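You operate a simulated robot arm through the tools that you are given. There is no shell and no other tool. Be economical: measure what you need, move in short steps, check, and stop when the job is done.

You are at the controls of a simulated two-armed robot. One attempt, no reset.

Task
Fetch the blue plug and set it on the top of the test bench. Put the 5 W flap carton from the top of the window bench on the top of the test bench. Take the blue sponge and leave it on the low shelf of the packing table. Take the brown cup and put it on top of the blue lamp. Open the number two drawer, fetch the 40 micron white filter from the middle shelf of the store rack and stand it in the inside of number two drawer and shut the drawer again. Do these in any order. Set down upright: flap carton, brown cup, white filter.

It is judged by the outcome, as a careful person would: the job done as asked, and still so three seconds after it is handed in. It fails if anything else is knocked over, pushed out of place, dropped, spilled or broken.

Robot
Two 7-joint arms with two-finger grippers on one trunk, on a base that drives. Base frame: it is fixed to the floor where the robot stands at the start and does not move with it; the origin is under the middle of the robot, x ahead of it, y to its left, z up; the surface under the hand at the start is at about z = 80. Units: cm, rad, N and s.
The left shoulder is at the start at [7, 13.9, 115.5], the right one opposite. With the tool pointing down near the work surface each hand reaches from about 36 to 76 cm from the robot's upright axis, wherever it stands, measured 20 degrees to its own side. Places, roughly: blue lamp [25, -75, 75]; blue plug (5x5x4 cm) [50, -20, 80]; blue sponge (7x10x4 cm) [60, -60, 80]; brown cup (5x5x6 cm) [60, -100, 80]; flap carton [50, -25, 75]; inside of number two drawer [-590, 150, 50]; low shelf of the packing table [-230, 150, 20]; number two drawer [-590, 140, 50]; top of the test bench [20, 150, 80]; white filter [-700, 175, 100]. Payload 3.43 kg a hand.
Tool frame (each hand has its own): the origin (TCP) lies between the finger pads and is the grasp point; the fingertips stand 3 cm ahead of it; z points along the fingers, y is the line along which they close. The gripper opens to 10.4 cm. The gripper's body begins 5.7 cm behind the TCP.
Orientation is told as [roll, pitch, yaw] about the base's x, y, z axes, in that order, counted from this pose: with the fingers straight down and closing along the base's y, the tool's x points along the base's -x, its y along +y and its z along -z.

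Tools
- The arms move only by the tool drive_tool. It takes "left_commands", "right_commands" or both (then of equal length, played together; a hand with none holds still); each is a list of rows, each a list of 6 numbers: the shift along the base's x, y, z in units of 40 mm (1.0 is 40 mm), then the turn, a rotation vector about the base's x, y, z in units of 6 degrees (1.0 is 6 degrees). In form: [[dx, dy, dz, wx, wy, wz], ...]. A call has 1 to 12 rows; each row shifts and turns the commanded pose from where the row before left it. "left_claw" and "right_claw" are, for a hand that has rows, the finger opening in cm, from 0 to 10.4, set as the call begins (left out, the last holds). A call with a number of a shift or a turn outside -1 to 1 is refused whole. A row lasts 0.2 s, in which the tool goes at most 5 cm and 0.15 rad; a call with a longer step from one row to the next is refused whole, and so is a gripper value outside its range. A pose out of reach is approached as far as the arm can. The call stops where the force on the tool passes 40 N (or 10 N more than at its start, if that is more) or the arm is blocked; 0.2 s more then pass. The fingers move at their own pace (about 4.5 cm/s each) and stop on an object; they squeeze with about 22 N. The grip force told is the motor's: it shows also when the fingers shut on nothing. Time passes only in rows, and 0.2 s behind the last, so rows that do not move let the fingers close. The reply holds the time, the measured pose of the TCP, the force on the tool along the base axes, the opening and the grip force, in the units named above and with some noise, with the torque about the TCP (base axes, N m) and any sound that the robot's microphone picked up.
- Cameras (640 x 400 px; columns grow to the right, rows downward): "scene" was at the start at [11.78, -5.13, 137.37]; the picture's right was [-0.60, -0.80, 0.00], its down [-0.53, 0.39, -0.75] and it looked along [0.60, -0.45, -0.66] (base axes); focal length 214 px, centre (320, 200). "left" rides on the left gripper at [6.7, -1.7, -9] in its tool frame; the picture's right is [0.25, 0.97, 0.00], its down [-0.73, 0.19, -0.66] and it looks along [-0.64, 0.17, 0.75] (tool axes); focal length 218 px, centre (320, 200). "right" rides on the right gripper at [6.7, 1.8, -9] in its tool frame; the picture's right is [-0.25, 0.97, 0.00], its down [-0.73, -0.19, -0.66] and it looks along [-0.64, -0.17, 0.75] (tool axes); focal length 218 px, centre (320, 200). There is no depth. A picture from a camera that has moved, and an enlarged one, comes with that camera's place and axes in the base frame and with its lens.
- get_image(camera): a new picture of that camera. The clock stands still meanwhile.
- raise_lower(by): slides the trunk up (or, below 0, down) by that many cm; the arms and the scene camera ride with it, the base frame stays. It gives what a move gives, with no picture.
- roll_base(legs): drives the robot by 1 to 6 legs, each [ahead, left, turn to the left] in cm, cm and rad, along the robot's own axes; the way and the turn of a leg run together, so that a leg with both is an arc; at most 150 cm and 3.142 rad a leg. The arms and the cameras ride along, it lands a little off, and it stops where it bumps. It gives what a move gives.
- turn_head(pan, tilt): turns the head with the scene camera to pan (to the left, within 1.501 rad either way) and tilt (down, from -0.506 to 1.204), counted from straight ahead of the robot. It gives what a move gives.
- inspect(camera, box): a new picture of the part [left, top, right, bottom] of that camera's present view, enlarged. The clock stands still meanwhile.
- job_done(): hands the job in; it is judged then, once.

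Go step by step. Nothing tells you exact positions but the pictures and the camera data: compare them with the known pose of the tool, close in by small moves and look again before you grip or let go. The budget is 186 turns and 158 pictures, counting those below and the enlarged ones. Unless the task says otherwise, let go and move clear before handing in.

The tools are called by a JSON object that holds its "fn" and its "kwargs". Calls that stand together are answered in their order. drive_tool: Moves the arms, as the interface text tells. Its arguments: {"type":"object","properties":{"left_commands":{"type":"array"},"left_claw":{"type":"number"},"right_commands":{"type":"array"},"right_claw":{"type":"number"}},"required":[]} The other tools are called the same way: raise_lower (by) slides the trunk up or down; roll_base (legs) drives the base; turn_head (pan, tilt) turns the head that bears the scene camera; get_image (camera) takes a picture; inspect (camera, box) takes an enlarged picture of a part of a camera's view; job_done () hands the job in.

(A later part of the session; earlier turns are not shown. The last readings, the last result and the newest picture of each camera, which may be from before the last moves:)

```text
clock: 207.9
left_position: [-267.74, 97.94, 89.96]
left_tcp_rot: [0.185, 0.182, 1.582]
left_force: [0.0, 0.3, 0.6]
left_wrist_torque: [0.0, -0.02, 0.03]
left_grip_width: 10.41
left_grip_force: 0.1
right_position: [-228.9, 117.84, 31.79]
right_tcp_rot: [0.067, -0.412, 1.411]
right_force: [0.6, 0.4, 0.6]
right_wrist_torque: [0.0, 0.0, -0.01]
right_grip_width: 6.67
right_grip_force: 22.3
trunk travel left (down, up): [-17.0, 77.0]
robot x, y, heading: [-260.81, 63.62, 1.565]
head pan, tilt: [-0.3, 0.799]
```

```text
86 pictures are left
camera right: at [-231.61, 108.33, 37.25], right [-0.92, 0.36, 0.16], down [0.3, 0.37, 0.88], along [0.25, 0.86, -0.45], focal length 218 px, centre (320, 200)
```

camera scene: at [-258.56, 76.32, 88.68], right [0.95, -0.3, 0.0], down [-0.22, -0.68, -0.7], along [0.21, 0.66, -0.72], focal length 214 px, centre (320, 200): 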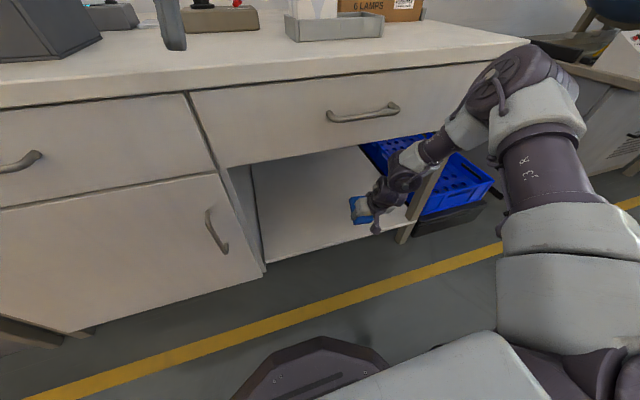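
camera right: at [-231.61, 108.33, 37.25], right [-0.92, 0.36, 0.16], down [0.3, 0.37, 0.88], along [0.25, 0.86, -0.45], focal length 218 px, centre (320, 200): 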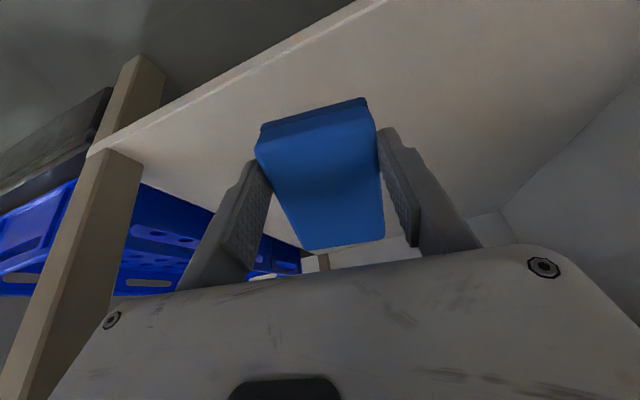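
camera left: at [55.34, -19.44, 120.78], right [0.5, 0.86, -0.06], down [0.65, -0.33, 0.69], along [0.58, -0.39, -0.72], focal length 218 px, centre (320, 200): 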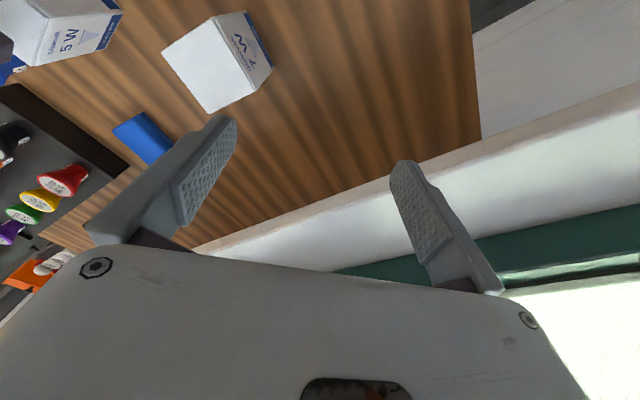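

The sponge is just at the shelf's front edge. Rolling 5 cm more ahead, then lowering the trunk gently.

{"fn": "roll_base", "kwargs": {"legs": [[5, 0, 0]]}}

{"fn": "raise_lower", "kwargs": {"by": -4}}

{"fn": "get_image", "kwargs": {"camera": "right"}}

{"fn": "get_image", "kwargs": {"camera": "scene"}}

```text
clock: 208.9
left_position: [-267.73, 103.0, 89.91]
left_tcp_rot: [0.188, 0.185, 1.581]
left_force: [0.2, 0.2, 0.4]
left_wrist_torque: [0.01, 0.0, 0.03]
left_grip_width: 10.4
left_grip_force: 0.0
right_position: [-228.77, 122.77, 31.56]
right_tcp_rot: [0.069, -0.409, 1.412]
right_force: [0.2, 0.0, -1.0]
right_wrist_torque: [-0.02, -0.04, 0.0]
right_grip_width: 6.67
right_grip_force: 21.8
trunk travel left (down, up): [-17.0, 77.0]
robot x, y, heading: [-260.81, 68.77, 1.568]
head pan, tilt: [-0.3, 0.799]
```

```text
clock: 209.7
left_position: [-267.8, 102.7, 86.08]
left_tcp_rot: [0.184, 0.181, 1.581]
left_force: [-0.4, -0.7, 0.2]
left_wrist_torque: [0.04, 0.01, -0.02]
left_grip_width: 10.39
left_grip_force: 0.1
right_position: [-228.86, 122.77, 27.7]
right_tcp_rot: [0.069, -0.412, 1.412]
right_force: [-0.5, 1.0, 0.0]
right_wrist_torque: [-0.04, 0.02, 0.01]
right_grip_width: 6.69
right_grip_force: 21.7
trunk travel left (down, up): [-13.0, 81.0]
robot x, y, heading: [-260.81, 68.57, 1.566]
head pan, tilt: [-0.3, 0.799]
```

```text
85 pictures are left
camera right: at [-231.59, 113.2, 33.26], right [-0.92, 0.36, 0.16], down [0.3, 0.37, 0.88], along [0.25, 0.86, -0.45], focal length 218 px, centre (320, 200)
```

right: 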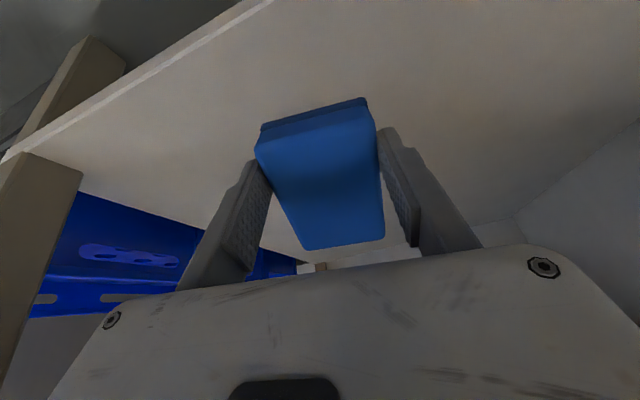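

```text
84 pictures are left
camera scene: at [-258.55, 81.19, 84.7], right [0.95, -0.3, 0.0], down [-0.22, -0.68, -0.7], along [0.21, 0.66, -0.72], focal length 214 px, centre (320, 200)
```

scene: 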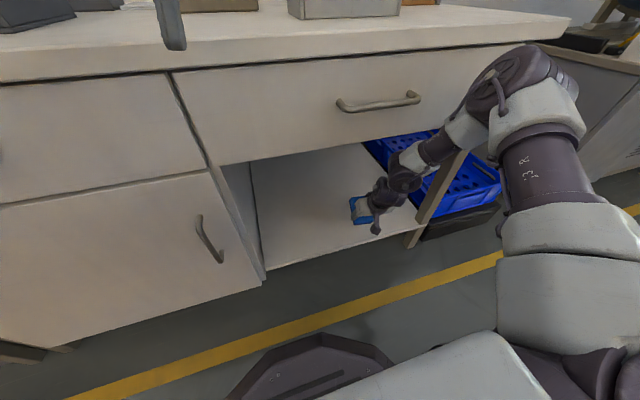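

Sponge is well over the shelf. Lowering the last centimetres with the trunk.

{"fn": "raise_lower", "kwargs": {"by": -1.2}}

{"fn": "raise_lower", "kwargs": {"by": -1}}

```text
clock: 210.3
left_position: [-267.88, 102.81, 84.86]
left_tcp_rot: [0.186, 0.179, 1.581]
left_force: [0.0, -0.7, 0.5]
left_wrist_torque: [0.04, 0.0, -0.01]
left_grip_width: 10.39
left_grip_force: 0.0
right_position: [-228.76, 122.62, 26.56]
right_tcp_rot: [0.069, -0.413, 1.411]
right_force: [0.2, 0.5, 0.4]
right_wrist_torque: [-0.05, -0.04, -0.01]
right_grip_width: 6.69
right_grip_force: 22.1
trunk travel left (down, up): [-11.8, 82.2]
robot x, y, heading: [-260.68, 68.32, 1.564]
head pan, tilt: [-0.3, 0.799]
```

```text
clock: 210.9
left_position: [-267.71, 102.86, 83.79]
left_tcp_rot: [0.184, 0.181, 1.582]
left_force: [0.1, -0.4, -0.2]
left_wrist_torque: [0.03, 0.02, -0.05]
left_grip_width: 10.39
left_grip_force: 0.1
right_position: [-228.87, 122.78, 25.51]
right_tcp_rot: [0.068, -0.413, 1.412]
right_force: [0.4, 0.4, 0.0]
right_wrist_torque: [-0.02, -0.02, 0.03]
right_grip_width: 6.69
right_grip_force: 21.9
trunk travel left (down, up): [-10.8, 83.2]
robot x, y, heading: [-260.91, 68.36, 1.564]
head pan, tilt: [-0.3, 0.799]
```

{"fn": "raise_lower", "kwargs": {"by": -0.7}}

{"fn": "raise_lower", "kwargs": {"by": -0.7}}

{"fn": "inspect", "kwargs": {"camera": "right", "box": [200, 60, 460, 260]}}

```text
clock: 211.4
left_position: [-267.75, 102.82, 83.31]
left_tcp_rot: [0.185, 0.183, 1.582]
left_force: [-0.2, 0.1, -0.2]
left_wrist_torque: [-0.04, 0.0, -0.03]
left_grip_width: 10.4
left_grip_force: 0.0
right_position: [-228.81, 122.7, 24.88]
right_tcp_rot: [0.067, -0.411, 1.412]
right_force: [0.0, 0.6, 0.2]
right_wrist_torque: [-0.01, 0.02, -0.02]
right_grip_width: 6.67
right_grip_force: 22.1
trunk travel left (down, up): [-10.1, 83.9]
robot x, y, heading: [-261.09, 68.49, 1.57]
head pan, tilt: [-0.3, 0.799]
```

```text
clock: 212.0
left_position: [-267.77, 102.81, 82.4]
left_tcp_rot: [0.183, 0.182, 1.581]
left_force: [0.0, 0.3, -0.1]
left_wrist_torque: [0.0, 0.03, -0.01]
left_grip_width: 10.4
left_grip_force: 0.0
right_position: [-228.87, 122.66, 24.17]
right_tcp_rot: [0.068, -0.411, 1.412]
right_force: [0.5, 0.3, 0.4]
right_wrist_torque: [0.02, -0.01, 0.0]
right_grip_width: 6.67
right_grip_force: 21.9
trunk travel left (down, up): [-9.4, 84.6]
robot x, y, heading: [-261.02, 68.5, 1.565]
head pan, tilt: [-0.3, 0.799]
```

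```text
2.00 times, centred on (330, 160) of right
camera zoom: at [-231.59, 113.21, 29.65], right [-0.92, 0.36, 0.16], down [0.3, 0.37, 0.88], along [0.25, 0.86, -0.45], focal length 436 px, centre (300, 280)
```

zoom: 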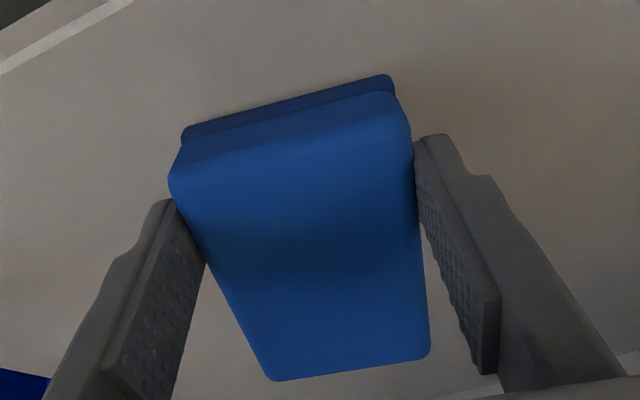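

{"fn": "raise_lower", "kwargs": {"by": -0.8}}

{"fn": "raise_lower", "kwargs": {"by": -0.8}}

{"fn": "raise_lower", "kwargs": {"by": -0.8}}

```text
clock: 212.6
left_position: [-267.88, 102.66, 81.85]
left_tcp_rot: [0.186, 0.179, 1.582]
left_force: [0.2, 0.8, -0.5]
left_wrist_torque: [0.0, 0.01, 0.0]
left_grip_width: 10.41
left_grip_force: 0.0
right_position: [-228.91, 122.72, 23.74]
right_tcp_rot: [0.068, -0.416, 1.412]
right_force: [-0.1, -2.7, 17.8]
right_wrist_torque: [-0.24, -0.49, -0.09]
right_grip_width: 6.66
right_grip_force: 22.0
trunk travel left (down, up): [-8.6, 85.4]
robot x, y, heading: [-261.12, 68.43, 1.565]
head pan, tilt: [-0.3, 0.799]
```

```text
clock: 213.1
left_position: [-267.94, 102.62, 80.81]
left_tcp_rot: [0.185, 0.179, 1.582]
left_force: [-0.3, -0.4, -0.5]
left_wrist_torque: [0.0, 0.01, -0.03]
left_grip_width: 10.41
left_grip_force: 0.0
right_position: [-229.01, 123.02, 23.01]
right_tcp_rot: [0.068, -0.421, 1.413]
right_force: [-2.3, 7.6, 25.8]
right_wrist_torque: [0.22, -0.45, 0.04]
right_grip_width: 6.76
right_grip_force: 21.5
trunk travel left (down, up): [-7.8, 86.2]
robot x, y, heading: [-260.99, 68.8, 1.564]
head pan, tilt: [-0.3, 0.799]
```

```text
clock: 213.7
left_position: [-267.87, 102.64, 80.12]
left_tcp_rot: [0.182, 0.18, 1.58]
left_force: [-0.3, 0.2, 0.6]
left_wrist_torque: [0.01, 0.01, 0.0]
left_grip_width: 10.39
left_grip_force: 0.2
right_position: [-229.07, 122.84, 21.96]
right_tcp_rot: [0.068, -0.416, 1.414]
right_force: [-6.4, 7.4, 24.0]
right_wrist_torque: [0.19, -0.55, 0.22]
right_grip_width: 6.77
right_grip_force: 22.3
trunk travel left (down, up): [-7.0, 87.0]
robot x, y, heading: [-260.95, 68.88, 1.566]
head pan, tilt: [-0.3, 0.799]
```

In contact and levelling in the grip. Opening the fingers.

{"fn": "drive_tool", "kwargs": {"right_commands": [[0, 0, 0, 0, 0, 0], [0, 0, 0, 0, 0, 0], [0, 0, 0, 0, 0, 0]], "right_claw": 10.4}}

{"fn": "get_image", "kwargs": {"camera": "right"}}

```text
clock: 214.5
left_position: [-267.87, 102.47, 80.17]
left_tcp_rot: [0.183, 0.177, 1.582]
left_force: [0.3, -0.2, 0.1]
left_wrist_torque: [0.01, 0.0, 0.0]
left_grip_width: 10.41
left_grip_force: 0.1
right_position: [-229.1, 122.56, 21.94]
right_tcp_rot: [0.068, -0.412, 1.414]
right_force: [-18.0, -13.2, 32.3]
right_wrist_torque: [-0.55, -0.77, -0.6]
right_grip_width: 8.66
right_grip_force: 0.1
trunk travel left (down, up): [-7.0, 87.0]
robot x, y, heading: [-261.28, 68.52, 1.567]
head pan, tilt: [-0.3, 0.799]
```

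```text
82 pictures are left
camera right: at [-231.75, 113.09, 27.51], right [-0.92, 0.35, 0.16], down [0.3, 0.37, 0.88], along [0.25, 0.86, -0.44], focal length 218 px, centre (320, 200)
```

right: 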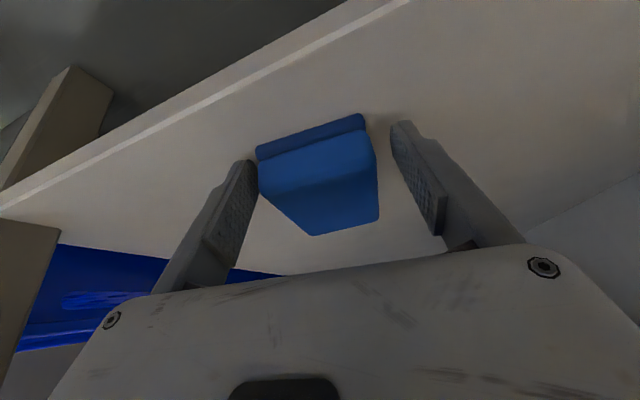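

The sponge lies flat on the shelf. Fingertips touch the shelf, so I'll rise 2 cm, then back the robot straight out.

{"fn": "raise_lower", "kwargs": {"by": 2}}

{"fn": "drive_tool", "kwargs": {"right_commands": [[0, 0, 0, 0, 0, 0], [0, 0, 0, 0, 0, 0]], "right_claw": 10.4}}

{"fn": "raise_lower", "kwargs": {"by": 4}}

{"fn": "get_image", "kwargs": {"camera": "right"}}

```text
clock: 215.2
left_position: [-267.65, 102.75, 82.0]
left_tcp_rot: [0.183, 0.182, 1.579]
left_force: [-1.1, 0.1, -0.8]
left_wrist_torque: [0.01, 0.0, -0.02]
left_grip_width: 10.4
left_grip_force: 0.1
right_position: [-228.68, 122.55, 23.57]
right_tcp_rot: [0.066, -0.411, 1.412]
right_force: [0.7, -0.1, -0.3]
right_wrist_torque: [0.02, -0.04, 0.0]
right_grip_width: 10.41
right_grip_force: 0.0
trunk travel left (down, up): [-9.0, 85.0]
robot x, y, heading: [-260.94, 68.62, 1.568]
head pan, tilt: [-0.3, 0.799]
```

```text
clock: 215.8
left_position: [-267.82, 102.8, 82.17]
left_tcp_rot: [0.183, 0.182, 1.58]
left_force: [0.4, 0.5, 0.0]
left_wrist_torque: [0.02, 0.03, -0.01]
left_grip_width: 10.39
left_grip_force: 0.0
right_position: [-228.86, 122.69, 23.72]
right_tcp_rot: [0.067, -0.41, 1.412]
right_force: [-0.1, 0.8, -0.7]
right_wrist_torque: [0.02, 0.01, -0.04]
right_grip_width: 10.41
right_grip_force: 0.1
trunk travel left (down, up): [-9.0, 85.0]
robot x, y, heading: [-261.17, 68.45, 1.566]
head pan, tilt: [-0.3, 0.799]
```

```text
clock: 216.6
left_position: [-267.77, 102.7, 86.01]
left_tcp_rot: [0.186, 0.181, 1.581]
left_force: [0.1, 0.7, 0.6]
left_wrist_torque: [-0.02, 0.0, -0.01]
left_grip_width: 10.4
left_grip_force: 0.0
right_position: [-228.82, 122.82, 27.76]
right_tcp_rot: [0.067, -0.411, 1.412]
right_force: [-0.5, 0.0, 0.6]
right_wrist_torque: [0.0, -0.04, 0.0]
right_grip_width: 10.42
right_grip_force: 0.0
trunk travel left (down, up): [-13.0, 81.0]
robot x, y, heading: [-261.06, 68.84, 1.564]
head pan, tilt: [-0.3, 0.799]
```

```text
81 pictures are left
camera right: at [-231.59, 113.21, 33.22], right [-0.92, 0.36, 0.16], down [0.3, 0.37, 0.88], along [0.25, 0.86, -0.45], focal length 218 px, centre (320, 200)
```

right: 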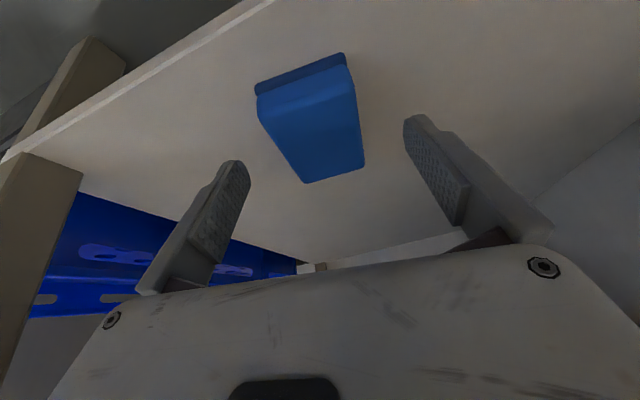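

The sponge is done. Backing out, raising the trunk, levelling the tool, and turning to look down the corridor.

{"fn": "roll_base", "kwargs": {"legs": [[-22, 0, 0]]}}

{"fn": "raise_lower", "kwargs": {"by": 40}}

{"fn": "drive_tool", "kwargs": {"right_commands": [[0, 0, 0.4, -1, 0, 0], [0, 0, 0.4, -1, 0, 0], [0, 0, 0.4, -1, 0, 0], [0, 0, 0.4, -1, 0, 0]]}}

{"fn": "roll_base", "kwargs": {"legs": [[0, 0, 1.573]]}}

{"fn": "turn_head", "kwargs": {"pan": -0.15, "tilt": 0.3}}

{"fn": "get_image", "kwargs": {"camera": "scene"}}

```text
clock: 218.3
left_position: [-268.03, 80.82, 86.1]
left_tcp_rot: [0.184, 0.181, 1.585]
left_force: [0.1, -0.7, 0.3]
left_wrist_torque: [0.01, 0.0, 0.02]
left_grip_width: 10.39
left_grip_force: 0.0
right_position: [-229.14, 100.83, 27.83]
right_tcp_rot: [0.067, -0.412, 1.416]
right_force: [-0.9, -0.2, -0.5]
right_wrist_torque: [0.0, -0.03, 0.02]
right_grip_width: 10.39
right_grip_force: 0.0
trunk travel left (down, up): [-13.0, 81.0]
robot x, y, heading: [-261.02, 46.82, 1.567]
head pan, tilt: [-0.3, 0.799]
```

```text
clock: 222.1
left_position: [-267.97, 80.85, 126.09]
left_tcp_rot: [0.186, 0.18, 1.586]
left_force: [-0.1, 0.2, -0.4]
left_wrist_torque: [-0.02, -0.01, 0.02]
left_grip_width: 10.39
left_grip_force: 0.0
right_position: [-229.06, 100.83, 67.71]
right_tcp_rot: [0.069, -0.411, 1.415]
right_force: [0.7, 0.0, -0.5]
right_wrist_torque: [-0.02, 0.01, 0.0]
right_grip_width: 10.36
right_grip_force: 0.0
trunk travel left (down, up): [-53.0, 41.0]
robot x, y, heading: [-260.9, 46.83, 1.572]
head pan, tilt: [-0.3, 0.799]
```

```text
clock: 223.1
left_position: [-267.92, 80.97, 126.07]
left_tcp_rot: [0.184, 0.181, 1.584]
left_force: [1.1, -0.1, 0.7]
left_wrist_torque: [0.03, 0.01, 0.01]
left_grip_width: 10.42
left_grip_force: 0.1
right_position: [-229.07, 100.85, 73.98]
right_tcp_rot: [0.006, 0.006, 1.428]
right_force: [-0.5, -0.7, -0.3]
right_wrist_torque: [0.0, 0.0, -0.01]
right_grip_width: 10.41
right_grip_force: 0.1
trunk travel left (down, up): [-53.0, 41.0]
robot x, y, heading: [-261.41, 46.5, 1.568]
head pan, tilt: [-0.3, 0.799]
```

```text
clock: 227.4
left_position: [-295.25, 39.12, 126.01]
left_tcp_rot: [0.185, 0.181, -3.112]
left_force: [0.0, 0.0, -0.2]
left_wrist_torque: [-0.02, 0.01, -0.01]
left_grip_width: 10.4
left_grip_force: 0.1
right_position: [-315.86, 77.69, 74.18]
right_tcp_rot: [0.005, 0.002, 3.016]
right_force: [0.4, 0.3, -0.2]
right_wrist_torque: [-0.06, -0.01, -0.01]
right_grip_width: 10.41
right_grip_force: 0.1
trunk travel left (down, up): [-53.0, 41.0]
robot x, y, heading: [-260.96, 46.59, -3.126]
head pan, tilt: [-0.3, 0.799]
```

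```text
clock: 228.3
left_position: [-295.18, 39.11, 126.11]
left_tcp_rot: [0.184, 0.182, -3.11]
left_force: [-0.9, -0.6, 0.1]
left_wrist_torque: [-0.02, -0.02, 0.02]
left_grip_width: 10.39
left_grip_force: 0.1
right_position: [-315.93, 77.74, 74.11]
right_tcp_rot: [0.006, 0.003, 3.016]
right_force: [-0.6, -0.4, -0.4]
right_wrist_torque: [0.03, -0.02, 0.02]
right_grip_width: 10.39
right_grip_force: 0.1
trunk travel left (down, up): [-53.0, 41.0]
robot x, y, heading: [-260.85, 46.63, -3.128]
head pan, tilt: [-0.15, 0.3]
```

```text
80 pictures are left
camera scene: at [-275.37, 47.74, 129.12], right [0.13, 0.99, 0.0], down [0.29, -0.04, -0.95], along [-0.95, 0.13, -0.3], focal length 214 px, centre (320, 200)
```

scene: 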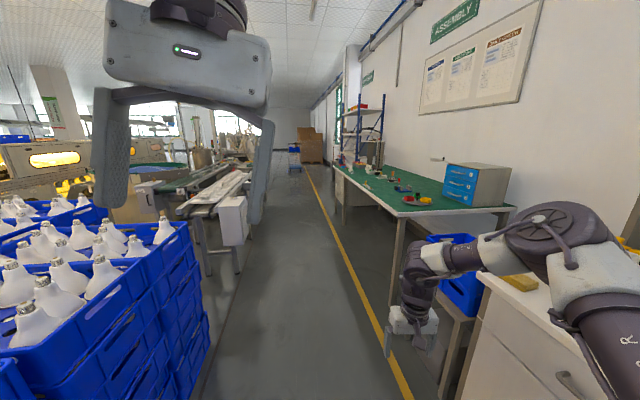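

The corridor is clear at y about 46. I'll pull the right hand in, drive toward the assembly table's far end and turn to face the drawers.

{"fn": "drive_tool", "kwargs": {"right_commands": [[0.6, 0, 0.6, 0, 0, 0], [0.6, 0, 0.6, 0, 0, 0], [0.6, 0, 0.6, 0, 0, 0], [0.6, 0, 0.6, 0, 0, 0]]}}

{"fn": "roll_base", "kwargs": {"legs": [[0, 0, -0.0156], [150, 0, 0], [140, 0, 0], [0, 0, -1.571]]}}

{"fn": "turn_head", "kwargs": {"pan": 0.2, "tilt": 0.5}}

{"fn": "get_image", "kwargs": {"camera": "scene"}}

```text
clock: 229.3
left_position: [-295.0, 39.02, 126.14]
left_tcp_rot: [0.185, 0.179, -3.11]
left_force: [0.4, 0.3, 0.8]
left_wrist_torque: [0.0, 0.03, 0.03]
left_grip_width: 10.39
left_grip_force: 0.0
right_position: [-306.12, 77.72, 83.89]
right_tcp_rot: [0.004, 0.004, 3.016]
right_force: [0.4, -0.4, -0.4]
right_wrist_torque: [0.01, 0.01, 0.01]
right_grip_width: 10.4
right_grip_force: 0.0
trunk travel left (down, up): [-53.0, 41.0]
robot x, y, heading: [-261.41, 46.85, -3.128]
head pan, tilt: [-0.15, 0.3]
```

```text
clock: 247.6
left_position: [-559.49, 77.66, 126.13]
left_tcp_rot: [0.185, 0.181, 1.592]
left_force: [-0.2, -0.5, 0.5]
left_wrist_torque: [-0.03, -0.01, 0.03]
left_grip_width: 10.39
left_grip_force: 0.1
right_position: [-520.86, 88.4, 83.81]
right_tcp_rot: [0.005, 0.002, 1.436]
right_force: [-0.4, -0.4, 0.1]
right_wrist_torque: [0.01, -0.01, -0.01]
right_grip_width: 10.4
right_grip_force: 0.1
trunk travel left (down, up): [-53.0, 41.0]
robot x, y, heading: [-552.68, 43.5, 1.578]
head pan, tilt: [-0.15, 0.3]
```

```text
clock: 248.4
left_position: [-559.62, 77.6, 126.03]
left_tcp_rot: [0.185, 0.181, 1.594]
left_force: [0.3, 0.3, 0.3]
left_wrist_torque: [0.0, -0.02, -0.01]
left_grip_width: 10.41
left_grip_force: 0.2
right_position: [-520.88, 88.32, 83.84]
right_tcp_rot: [0.003, 0.002, 1.437]
right_force: [0.3, 0.5, 0.5]
right_wrist_torque: [-0.05, 0.03, -0.02]
right_grip_width: 10.4
right_grip_force: 0.1
trunk travel left (down, up): [-53.0, 41.0]
robot x, y, heading: [-552.12, 43.61, 1.578]
head pan, tilt: [0.201, 0.499]
```

```text
79 pictures are left
camera scene: at [-554.22, 57.34, 127.3], right [0.98, 0.21, 0.0], down [0.1, -0.47, -0.88], along [-0.18, 0.86, -0.48], focal length 214 px, centre (320, 200)
```

scene: 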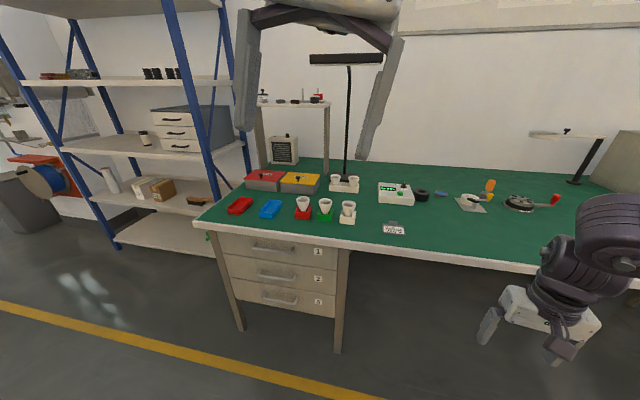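

I see a drawer stack labelled 1, 2, … and the store rack to the left. Zooming in on both.

{"fn": "inspect", "kwargs": {"camera": "scene", "box": [200, 190, 370, 350]}}

{"fn": "inspect", "kwargs": {"camera": "scene", "box": [0, 40, 260, 270]}}

```text
2.50 times, centred on (285, 270) of scene
camera zoom: at [-554.22, 57.34, 127.3], right [0.98, 0.21, 0.0], down [0.1, -0.47, -0.88], along [-0.18, 0.86, -0.48], focal length 536 px, centre (408, 25)
```

zoom: 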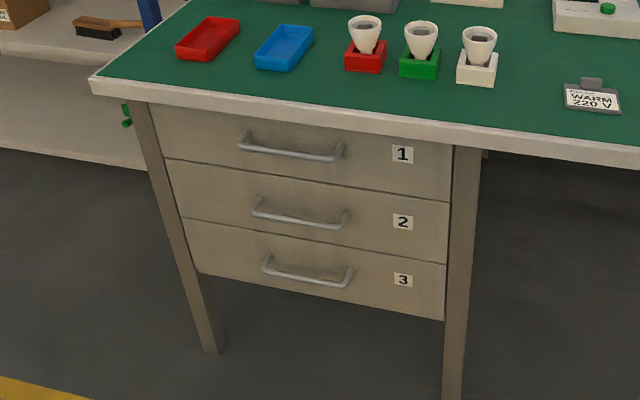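

```text
1.74 times, centred on (130, 155) of scene
camera zoom: at [-554.22, 57.34, 127.3], right [0.98, 0.21, 0.0], down [0.1, -0.47, -0.88], along [-0.18, 0.86, -0.48], focal length 373 px, centre (650, 278)
```

zoom: 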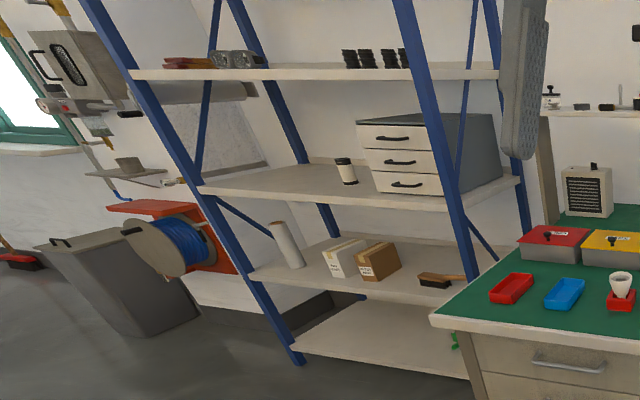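

Drawer 2 is the middle one: face about x -614 to -560, z 45–58; its bow handle is at about (-585, 117, 55). To grip that bar the fingers must close front-to-back, so I'll test a positive 90° yaw of the right wrist here.

{"fn": "drive_tool", "kwargs": {"right_commands": [[0, 0, 0, 0, 0, 1], [0, 0, 0, 0, 0, 1], [0, 0, 0, 0, 0, 1], [0, 0, 0, 0, 0, 1], [0, 0, 0, 0, 0, 1], [0, 0, 0, 0, 0, 1], [0, 0, 0, 0, 0, 1], [0, 0, 0, 0, 0, 1], [0, 0, 0, 0, 0, 1], [0, 0, 0, 0, 0, 1], [0, 0, 0, 0, 0, 1], [0, 0, 0, 0, 0, 1]], "right_claw": 6}}

{"fn": "drive_tool", "kwargs": {"right_commands": [[0, 0, 0, 0, 0, 1], [0, 0, 0, 0, 0, 1], [0, 0, 0, 0, 0, 1], [0, 0, 0, 0, 0, 1], [0, 0, 0, 0, 0, 0.4]]}}

```text
clock: 251.0
left_position: [-559.64, 77.74, 126.08]
left_tcp_rot: [0.185, 0.181, 1.595]
left_force: [0.2, 0.5, -0.1]
left_wrist_torque: [-0.03, -0.02, -0.01]
left_grip_width: 10.4
left_grip_force: 0.0
right_position: [-520.87, 88.39, 83.77]
right_tcp_rot: [0.005, 0.002, 2.694]
right_force: [-0.4, 0.1, -0.6]
right_wrist_torque: [-0.01, 0.01, 0.0]
right_grip_width: 6.0
right_grip_force: 0.1
trunk travel left (down, up): [-53.0, 41.0]
robot x, y, heading: [-552.19, 43.88, 1.579]
head pan, tilt: [0.201, 0.499]
```

```text
clock: 252.2
left_position: [-559.52, 77.54, 126.13]
left_tcp_rot: [0.185, 0.182, 1.593]
left_force: [-0.4, -1.0, 0.3]
left_wrist_torque: [0.01, -0.01, -0.03]
left_grip_width: 10.38
left_grip_force: 0.0
right_position: [-520.91, 88.34, 83.83]
right_tcp_rot: [0.005, 0.003, -3.128]
right_force: [0.6, 0.5, 0.0]
right_wrist_torque: [0.02, 0.02, 0.0]
right_grip_width: 6.01
right_grip_force: 0.1
trunk travel left (down, up): [-53.0, 41.0]
robot x, y, heading: [-552.43, 43.41, 1.574]
head pan, tilt: [0.201, 0.499]
```

Positive yaw works fully. Next: roll left to line up with the handle, lower the trunk 16 and tilt the tool 30° forward.

{"fn": "roll_base", "kwargs": {"legs": [[3, 64, 0]]}}

{"fn": "raise_lower", "kwargs": {"by": -16}}

{"fn": "drive_tool", "kwargs": {"right_commands": [[0, 0, 0, 1, 0, 0], [0, 0, 0, 1, 0, 0], [0, 0, 0, 1, 0, 0], [0, 0, 0, 1, 0, 0], [0, 0, 0, 1, 0, 0]], "right_claw": 3.2}}

{"fn": "turn_head", "kwargs": {"pan": -0.45, "tilt": 0.6}}

{"fn": "get_image", "kwargs": {"camera": "scene"}}

{"fn": "get_image", "kwargs": {"camera": "right"}}

```text
clock: 255.7
left_position: [-623.1, 80.18, 126.01]
left_tcp_rot: [0.185, 0.183, 1.594]
left_force: [0.2, 0.3, -0.1]
left_wrist_torque: [0.04, 0.01, -0.01]
left_grip_width: 10.41
left_grip_force: 0.0
right_position: [-584.52, 90.93, 83.75]
right_tcp_rot: [0.006, 0.003, -3.13]
right_force: [0.5, -0.1, -0.1]
right_wrist_torque: [0.0, 0.02, 0.01]
right_grip_width: 5.98
right_grip_force: 0.0
trunk travel left (down, up): [-53.0, 41.0]
robot x, y, heading: [-615.62, 46.33, 1.579]
head pan, tilt: [0.201, 0.499]
```

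```text
clock: 257.6
left_position: [-623.15, 80.18, 110.12]
left_tcp_rot: [0.184, 0.18, 1.593]
left_force: [-0.2, -0.1, 0.3]
left_wrist_torque: [0.0, 0.0, 0.0]
left_grip_width: 10.36
left_grip_force: 0.0
right_position: [-584.32, 90.93, 67.82]
right_tcp_rot: [0.006, 0.003, -3.129]
right_force: [-0.2, -0.1, -0.4]
right_wrist_torque: [0.0, 0.05, -0.01]
right_grip_width: 5.99
right_grip_force: 0.0
trunk travel left (down, up): [-37.0, 57.0]
robot x, y, heading: [-615.57, 46.06, 1.579]
head pan, tilt: [0.201, 0.499]
```

```text
clock: 258.8
left_position: [-623.16, 80.08, 110.09]
left_tcp_rot: [0.184, 0.183, 1.593]
left_force: [-0.4, 0.3, 0.2]
left_wrist_torque: [-0.02, 0.01, -0.01]
left_grip_width: 10.39
left_grip_force: 0.1
right_position: [-584.39, 91.02, 67.81]
right_tcp_rot: [-0.521, 0.009, -3.133]
right_force: [0.4, 0.4, 0.5]
right_wrist_torque: [-0.03, -0.01, 0.01]
right_grip_width: 3.2
right_grip_force: 0.1
trunk travel left (down, up): [-37.0, 57.0]
robot x, y, heading: [-616.21, 45.83, 1.577]
head pan, tilt: [0.201, 0.499]
```

```text
clock: 259.8
left_position: [-623.0, 80.17, 110.07]
left_tcp_rot: [0.183, 0.182, 1.595]
left_force: [-0.1, 0.5, -0.4]
left_wrist_torque: [0.03, -0.04, 0.0]
left_grip_width: 10.39
left_grip_force: 0.1
right_position: [-584.41, 91.07, 67.82]
right_tcp_rot: [-0.517, 0.009, -3.133]
right_force: [0.0, 0.6, -0.3]
right_wrist_torque: [0.01, 0.04, 0.01]
right_grip_width: 3.21
right_grip_force: 0.1
trunk travel left (down, up): [-37.0, 57.0]
robot x, y, heading: [-616.05, 45.63, 1.58]
head pan, tilt: [-0.45, 0.6]
```

```text
76 pictures are left
camera scene: at [-612.16, 58.97, 110.38], right [0.9, -0.43, 0.0], down [-0.24, -0.51, -0.83], along [0.35, 0.75, -0.56], focal length 214 px, centre (320, 200)
```

scene: 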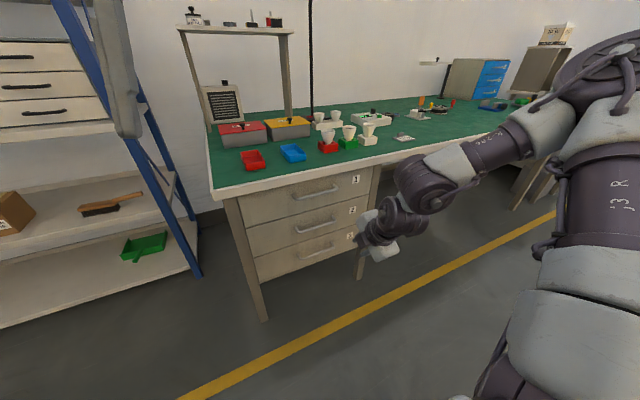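

```text
75 pictures are left
camera right: at [-577.74, 85.05, 74.62], right [-0.24, -0.84, -0.48], down [-0.73, -0.17, 0.66], along [-0.64, 0.51, -0.58], focal length 218 px, centre (320, 200)
```

right: 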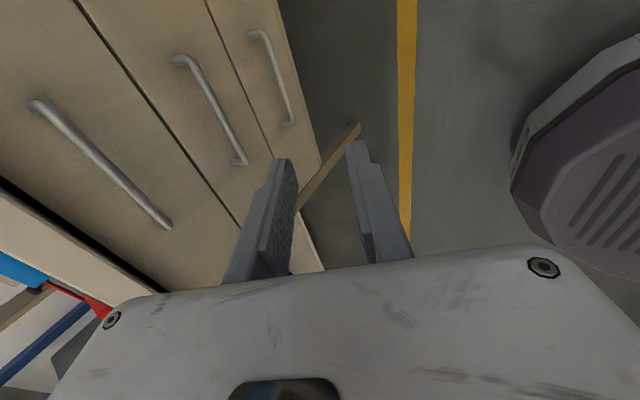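

The wrist view shows the three handles; the middle bar triangulates to x -594…-578, y 118.7, z 54.2. To avoid drawer 1's handle, I'll tilt the tool to 60°.

{"fn": "drive_tool", "kwargs": {"right_commands": [[0, 0, 0, 1, 0, 0], [0, 0, 0, 1, 0, 0], [0, 0, 0, 1, 0, 0], [0, 0, 0, 1, 0, 0], [0, 0, 0, 1, 0, 0]], "right_claw": 3}}

```text
clock: 261.0
left_position: [-623.04, 80.12, 110.06]
left_tcp_rot: [0.187, 0.183, 1.595]
left_force: [0.7, 0.2, 0.0]
left_wrist_torque: [0.02, 0.03, 0.03]
left_grip_width: 10.41
left_grip_force: 0.1
right_position: [-582.43, 92.32, 68.9]
right_tcp_rot: [-1.045, 0.012, -3.137]
right_force: [-0.5, 0.6, -0.9]
right_wrist_torque: [-0.03, -0.02, 0.0]
right_grip_width: 2.98
right_grip_force: 0.1
right hand out of reach, approached as far as the arm can: row 3, 4
trunk travel left (down, up): [-37.0, 57.0]
robot x, y, heading: [-615.78, 45.84, 1.577]
head pan, tilt: [-0.45, 0.6]
```

Tilt of 60° achieved. Lowering the trunk 9 cm and rolling ahead 14 cm to the pre-grasp point.

{"fn": "raise_lower", "kwargs": {"by": -9}}

{"fn": "roll_base", "kwargs": {"legs": [[14, 0, 0]]}}

{"fn": "get_image", "kwargs": {"camera": "right"}}

{"fn": "get_image", "kwargs": {"camera": "scene"}}

```text
clock: 262.2
left_position: [-623.08, 80.15, 101.01]
left_tcp_rot: [0.185, 0.181, 1.596]
left_force: [-0.4, 0.3, -0.3]
left_wrist_torque: [-0.02, 0.01, 0.02]
left_grip_width: 10.4
left_grip_force: 0.0
right_position: [-582.49, 92.4, 59.95]
right_tcp_rot: [-1.041, 0.011, -3.136]
right_force: [0.6, -0.2, -0.2]
right_wrist_torque: [-0.01, 0.02, 0.0]
right_grip_width: 2.98
right_grip_force: 0.1
trunk travel left (down, up): [-28.0, 66.0]
robot x, y, heading: [-616.01, 46.17, 1.58]
head pan, tilt: [-0.45, 0.6]
```

```text
clock: 263.6
left_position: [-622.98, 94.45, 101.07]
left_tcp_rot: [0.185, 0.184, 1.594]
left_force: [0.1, 0.3, 0.7]
left_wrist_torque: [-0.04, 0.02, 0.04]
left_grip_width: 10.39
left_grip_force: 0.0
right_position: [-582.52, 106.45, 60.0]
right_tcp_rot: [-1.039, 0.012, -3.137]
right_force: [-0.4, 1.4, -0.2]
right_wrist_torque: [0.02, -0.01, 0.02]
right_grip_width: 2.99
right_grip_force: 0.3
trunk travel left (down, up): [-28.0, 66.0]
robot x, y, heading: [-616.13, 59.91, 1.573]
head pan, tilt: [-0.45, 0.6]
```

```text
74 pictures are left
camera right: at [-575.86, 97.82, 62.87], right [-0.24, -0.49, -0.84], down [-0.73, -0.47, 0.49], along [-0.64, 0.73, -0.25], focal length 218 px, centre (320, 200)
```

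right: 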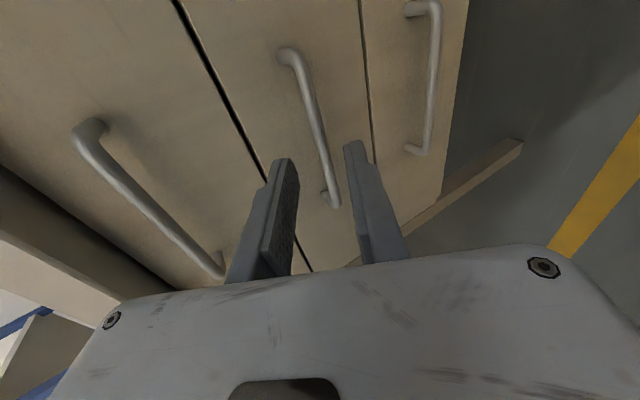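

```text
73 pictures are left
camera scene: at [-612.23, 73.15, 101.37], right [0.9, -0.43, 0.0], down [-0.24, -0.51, -0.82], along [0.35, 0.74, -0.57], focal length 214 px, centre (320, 200)
```

scene: 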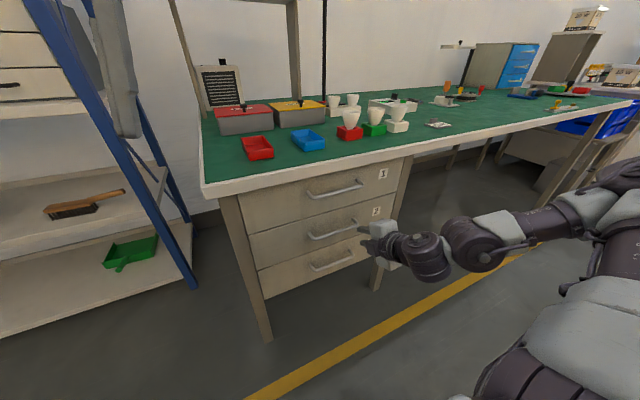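

Bar confirmed at y 118.8, z 54. Moving in along the tool axis, first half.

{"fn": "drive_tool", "kwargs": {"right_commands": [[0, 0, -0.28, 0, 0, 0], [0, 0.5, -0.2, 0, 0, 0], [0, 0.5, -0.2, 0, 0, 0], [0, 0.5, -0.2, 0, 0, 0]]}}

{"fn": "get_image", "kwargs": {"camera": "right"}}

```text
clock: 264.6
left_position: [-623.23, 94.33, 101.03]
left_tcp_rot: [0.184, 0.181, 1.594]
left_force: [0.2, -0.8, 0.9]
left_wrist_torque: [-0.05, -0.02, 0.0]
left_grip_width: 10.4
left_grip_force: 0.1
right_position: [-582.46, 112.42, 56.25]
right_tcp_rot: [-1.042, 0.011, -3.136]
right_force: [0.2, 0.5, 0.0]
right_wrist_torque: [0.01, -0.01, 0.03]
right_grip_width: 2.99
right_grip_force: 0.1
trunk travel left (down, up): [-28.0, 66.0]
robot x, y, heading: [-615.76, 60.0, 1.574]
head pan, tilt: [-0.45, 0.6]
```

```text
72 pictures are left
camera right: at [-575.82, 103.8, 59.29], right [-0.24, -0.49, -0.84], down [-0.73, -0.47, 0.49], along [-0.64, 0.73, -0.24], focal length 218 px, centre (320, 200)
```

right: 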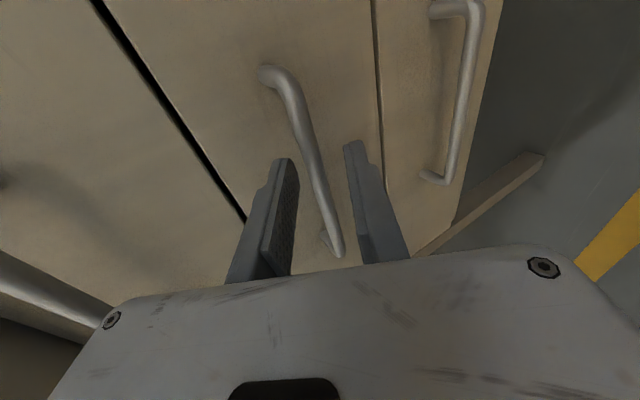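

The bar is slightly toward the upper finger. I'll shift up 1.2 cm across the tool, then advance so the fingers straddle it.

{"fn": "drive_tool", "kwargs": {"right_commands": [[0, 0.15, 0.27, 0, 0, 0], [0, 0.28, -0.16, 0, 0, 0], [0, 0.28, -0.16, 0, 0, 0], [0, 0.28, -0.16, 0, 0, 0], [0, 0.2, -0.11, 0, 0, 0]], "right_claw": 3.6}}

{"fn": "get_image", "kwargs": {"camera": "right"}}

```text
clock: 265.7
left_position: [-622.99, 93.77, 101.15]
left_tcp_rot: [0.183, 0.177, 1.588]
left_force: [0.1, 0.7, -0.4]
left_wrist_torque: [-0.01, 0.01, -0.01]
left_grip_width: 10.42
left_grip_force: 0.0
right_position: [-582.48, 115.92, 55.59]
right_tcp_rot: [-1.041, 0.005, -3.139]
right_force: [-1.0, -27.8, 15.3]
right_wrist_torque: [0.77, -0.03, 0.04]
right_grip_width: 2.9
right_grip_force: 0.0
trunk travel left (down, up): [-28.0, 66.0]
robot x, y, heading: [-615.99, 59.97, 1.569]
head pan, tilt: [-0.45, 0.6]
stopped in row 5 (right hand): the force on the tool passed its limit at 45 N (the readings are from after the stop); the commanded pose is now the measured one
```

```text
71 pictures are left
camera right: at [-575.86, 107.33, 58.59], right [-0.25, -0.49, -0.84], down [-0.73, -0.47, 0.49], along [-0.64, 0.73, -0.24], focal length 218 px, centre (320, 200)
```

right: 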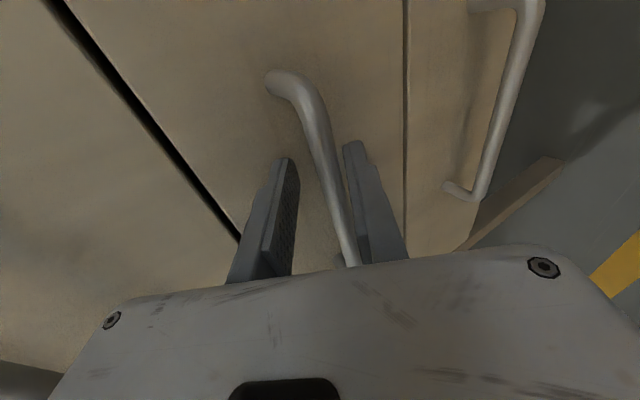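

The fingertip touched the drawer face, and the bar is between the fingers. Closing to grip the handle.

{"fn": "drive_tool", "kwargs": {"right_commands": [[0, -0.05, 0, 0, 0, 0], [0, 0, 0, 0, 0, 0], [0, 0, 0, 0, 0, 0], [0, 0, 0, 0, 0, 0]], "right_claw": 0}}

{"fn": "get_image", "kwargs": {"camera": "right"}}

```text
clock: 266.7
left_position: [-622.94, 94.54, 101.02]
left_tcp_rot: [0.185, 0.184, 1.589]
left_force: [-0.2, 0.3, 0.3]
left_wrist_torque: [0.0, 0.01, 0.02]
left_grip_width: 10.43
left_grip_force: 0.1
right_position: [-582.44, 116.12, 54.78]
right_tcp_rot: [-1.03, 0.007, -3.137]
right_force: [-5.5, -4.4, -30.6]
right_wrist_torque: [0.06, 0.21, -1.08]
right_grip_width: 1.15
right_grip_force: 45.8
trunk travel left (down, up): [-28.0, 66.0]
robot x, y, heading: [-616.08, 59.76, 1.578]
head pan, tilt: [-0.45, 0.6]
```

```text
70 pictures are left
camera right: at [-575.75, 107.49, 57.94], right [-0.24, -0.5, -0.83], down [-0.73, -0.47, 0.5], along [-0.64, 0.73, -0.25], focal length 218 px, centre (320, 200)
```

right: 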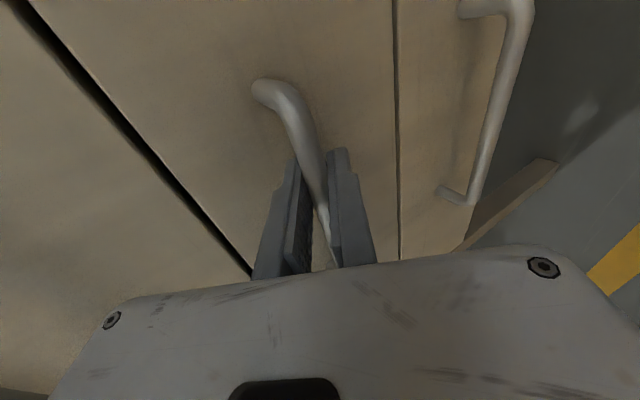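

Handle gripped (1.15 cm bar). Relieving the vertical preload, then pulling by backing the base a little.

{"fn": "drive_tool", "kwargs": {"right_commands": [[0, 0, -0.1, 0, 0, 0], [0, 0, -0.05, 0, 0, 0], [0, 0, 0, 0, 0, 0]]}}

{"fn": "roll_base", "kwargs": {"legs": [[-6, 0, 0]]}}

{"fn": "get_image", "kwargs": {"camera": "scene"}}

```text
clock: 267.5
left_position: [-622.93, 94.25, 101.05]
left_tcp_rot: [0.188, 0.183, 1.59]
left_force: [-0.5, 0.6, -0.1]
left_wrist_torque: [-0.02, -0.02, 0.05]
left_grip_width: 10.39
left_grip_force: 0.1
right_position: [-582.44, 116.09, 55.03]
right_tcp_rot: [-1.042, 0.007, -3.139]
right_force: [2.7, -16.0, -5.9]
right_wrist_torque: [0.06, 1.12, 0.67]
right_grip_width: 1.13
right_grip_force: 45.0
trunk travel left (down, up): [-28.0, 66.0]
robot x, y, heading: [-616.2, 59.99, 1.572]
head pan, tilt: [-0.45, 0.6]
```

```text
clock: 268.5
left_position: [-623.02, 88.08, 101.1]
left_tcp_rot: [0.185, 0.18, 1.59]
left_force: [0.6, 0.3, 0.7]
left_wrist_torque: [0.08, -0.02, -0.02]
left_grip_width: 10.39
left_grip_force: 0.0
right_position: [-582.59, 110.14, 54.94]
right_tcp_rot: [-1.042, 0.006, -3.139]
right_force: [6.2, 0.0, 1.8]
right_wrist_torque: [0.03, 0.36, -0.75]
right_grip_width: 1.17
right_grip_force: 44.9
trunk travel left (down, up): [-28.0, 66.0]
robot x, y, heading: [-615.94, 54.21, 1.577]
head pan, tilt: [-0.45, 0.6]
```

```text
69 pictures are left
camera scene: at [-612.13, 66.92, 101.4], right [0.9, -0.43, 0.0], down [-0.24, -0.51, -0.83], along [0.36, 0.74, -0.56], focal length 214 px, centre (320, 200)
```

scene: 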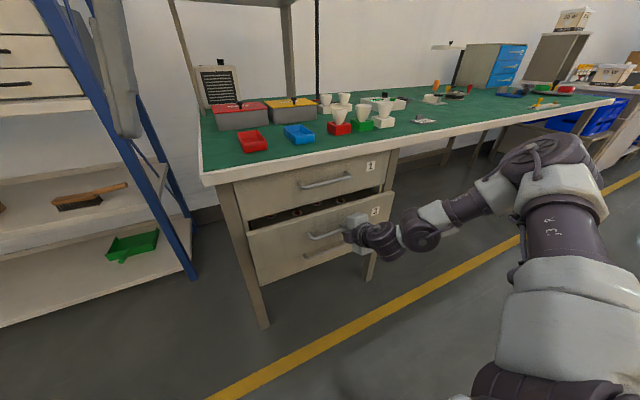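

The drawer is opening. Pulling another 22 cm.

{"fn": "roll_base", "kwargs": {"legs": [[-22, 0, 0]]}}

{"fn": "get_image", "kwargs": {"camera": "scene"}}

```text
clock: 270.2
left_position: [-623.12, 66.97, 101.03]
left_tcp_rot: [0.184, 0.179, 1.592]
left_force: [0.4, -0.2, 0.1]
left_wrist_torque: [-0.01, 0.0, 0.01]
left_grip_width: 10.41
left_grip_force: 0.1
right_position: [-582.42, 89.17, 54.91]
right_tcp_rot: [-1.043, 0.005, 3.142]
right_force: [1.9, 1.4, 5.7]
right_wrist_torque: [-0.07, 0.63, 0.02]
right_grip_width: 1.13
right_grip_force: 44.9
trunk travel left (down, up): [-28.0, 66.0]
robot x, y, heading: [-615.99, 33.25, 1.575]
head pan, tilt: [-0.45, 0.6]
stopped in leg 1: the robot was blocked; the commanded pose is now the measured one
```

```text
68 pictures are left
camera scene: at [-612.16, 45.96, 101.37], right [0.9, -0.43, 0.0], down [-0.24, -0.51, -0.82], along [0.35, 0.74, -0.57], focal length 214 px, centre (320, 200)
```

scene: 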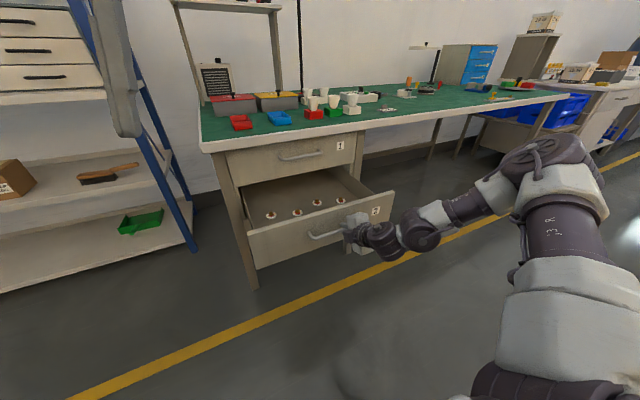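

The drawer is fully open, with four small caps near the front. Releasing the handle and backing off along the tool axis.

{"fn": "drive_tool", "kwargs": {"right_commands": [[0, 0, 0, 0, 0, 0], [0, 0, 0, 0, 0, 0], [0, -0.22, 0.125, 0, 0, 0], [0, -0.3, 0.17, 0, 0, 0], [0, -0.4, 0.23, 0, 0, 0], [0, -0.4, 0.23, 0, 0, 0]], "right_claw": 3.6}}

{"fn": "roll_base", "kwargs": {"legs": [[-12, 0, 0]]}}

{"fn": "inspect", "kwargs": {"camera": "scene", "box": [200, 130, 440, 290]}}

```text
clock: 271.6
left_position: [-622.99, 67.14, 101.18]
left_tcp_rot: [0.185, 0.178, 1.592]
left_force: [0.3, 0.2, -0.5]
left_wrist_torque: [-0.02, -0.01, 0.0]
left_grip_width: 10.42
left_grip_force: 0.2
right_position: [-582.49, 83.71, 57.73]
right_tcp_rot: [-1.04, 0.008, -3.14]
right_force: [-0.5, 0.0, -1.4]
right_wrist_torque: [-0.01, 0.02, -0.03]
right_grip_width: 3.61
right_grip_force: 0.1
trunk travel left (down, up): [-28.0, 66.0]
robot x, y, heading: [-615.88, 33.25, 1.58]
head pan, tilt: [-0.45, 0.6]
```

```text
clock: 272.3
left_position: [-623.24, 67.01, 101.09]
left_tcp_rot: [0.185, 0.178, 1.592]
left_force: [-0.3, -0.5, -0.6]
left_wrist_torque: [-0.01, 0.0, 0.0]
left_grip_width: 10.4
left_grip_force: 0.0
right_position: [-582.6, 83.94, 57.82]
right_tcp_rot: [-1.039, 0.007, -3.138]
right_force: [0.1, 0.1, 0.9]
right_wrist_torque: [0.0, 0.0, 0.0]
right_grip_width: 3.62
right_grip_force: 0.0
trunk travel left (down, up): [-28.0, 66.0]
robot x, y, heading: [-616.0, 33.17, 1.583]
head pan, tilt: [-0.45, 0.6]
stopped in leg 1: the robot was blocked; the commanded pose is now the measured one
```

```text
2.50 times, centred on (320, 210) of scene
camera zoom: at [-612.22, 45.92, 101.38], right [0.9, -0.43, 0.0], down [-0.24, -0.51, -0.83], along [0.35, 0.75, -0.56], focal length 536 px, centre (320, 175)
```

zoom: 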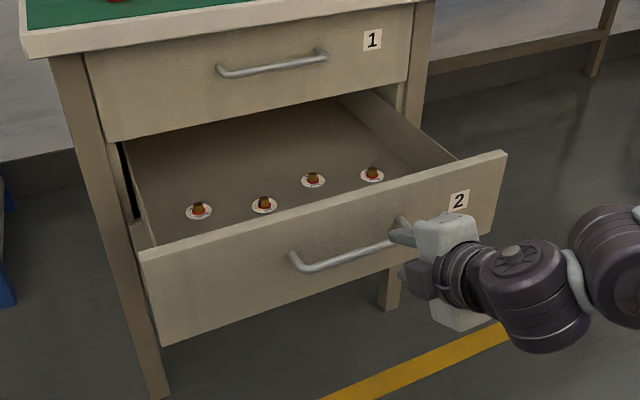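

The robot is blocked from behind at y about 33, so the drawer is only open 27 cm. I'll re-grip the handle and pull further with the arm to get clear room behind the caps.

{"fn": "drive_tool", "kwargs": {"right_commands": [[0, 0.4, -0.23, 0, 0, 0], [0, 0.4, -0.23, 0, 0, 0], [0, 0.3, -0.17, 0, 0, 0], [0, 0.18, -0.12, 0, 0, 0], [0, 0, 0, 0, 0, 0]]}}

{"fn": "drive_tool", "kwargs": {"right_commands": [[0, 0, 0, 0, 0, 0], [0, 0, 0, 0, 0, 0], [0, 0, 0, 0, 0, 0]], "right_claw": 0}}

{"fn": "drive_tool", "kwargs": {"right_commands": [[0, -0.3, 0, 0, 0, 0], [0, -0.4, 0, 0, 0, 0], [0, -0.4, 0, 0, 0, 0], [0, -0.4, 0, 0, 0, 0], [0, -0.4, 0, 0, 0, 0], [0, -0.4, 0, 0, 0, 0], [0, -0.4, 0, 0, 0, 0], [0, -0.3, 0, 0, 0, 0]]}}

{"fn": "get_image", "kwargs": {"camera": "scene"}}

```text
clock: 273.5
left_position: [-623.14, 67.18, 101.16]
left_tcp_rot: [0.185, 0.177, 1.595]
left_force: [0.5, -0.1, -0.4]
left_wrist_torque: [0.01, 0.02, -0.01]
left_grip_width: 10.38
left_grip_force: 0.1
right_position: [-582.78, 88.92, 54.8]
right_tcp_rot: [-1.04, 0.007, -3.138]
right_force: [0.1, -0.3, 0.2]
right_wrist_torque: [-0.01, -0.02, -0.03]
right_grip_width: 3.59
right_grip_force: 0.2
trunk travel left (down, up): [-28.0, 66.0]
robot x, y, heading: [-615.46, 33.27, 1.58]
head pan, tilt: [-0.45, 0.6]
```

```text
clock: 274.3
left_position: [-623.18, 66.9, 101.26]
left_tcp_rot: [0.183, 0.177, 1.594]
left_force: [0.1, -0.2, 0.2]
left_wrist_torque: [0.0, 0.01, 0.0]
left_grip_width: 10.41
left_grip_force: 0.0
right_position: [-582.62, 89.14, 54.96]
right_tcp_rot: [-1.045, 0.006, -3.139]
right_force: [1.7, 1.1, 15.3]
right_wrist_torque: [0.05, 0.57, -0.23]
right_grip_width: 1.16
right_grip_force: 41.9
trunk travel left (down, up): [-28.0, 66.0]
robot x, y, heading: [-615.82, 33.05, 1.575]
head pan, tilt: [-0.45, 0.6]
```

```text
clock: 275.8
left_position: [-623.17, 66.88, 101.01]
left_tcp_rot: [0.184, 0.175, 1.595]
left_force: [-1.1, 1.2, -0.3]
left_wrist_torque: [0.02, 0.01, -0.01]
left_grip_width: 10.4
left_grip_force: 0.1
right_position: [-582.68, 79.83, 54.98]
right_tcp_rot: [-1.052, 0.005, -3.139]
right_force: [-2.3, 1.2, 0.9]
right_wrist_torque: [0.06, 0.45, -0.81]
right_grip_width: 1.14
right_grip_force: 44.7
trunk travel left (down, up): [-28.0, 66.0]
robot x, y, heading: [-616.14, 32.77, 1.58]
head pan, tilt: [-0.45, 0.6]
stopped in row 7 (right hand): the force on the tool passed its limit at 46 N (the readings are from after the stop); the commanded pose is now the measured one
```

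```text
66 pictures are left
camera scene: at [-612.26, 45.91, 101.34], right [0.9, -0.43, 0.0], down [-0.24, -0.51, -0.83], along [0.35, 0.75, -0.56], focal length 214 px, centre (320, 200)
```

scene: 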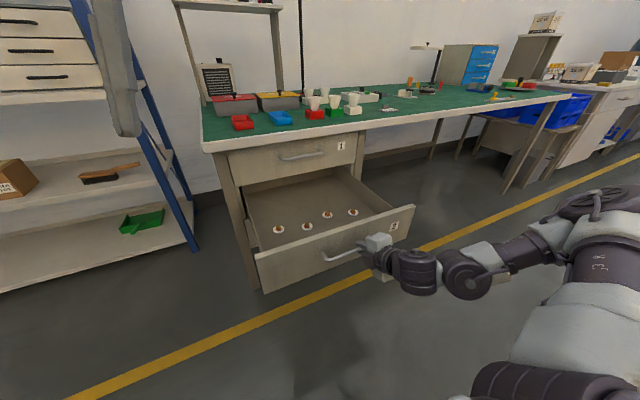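

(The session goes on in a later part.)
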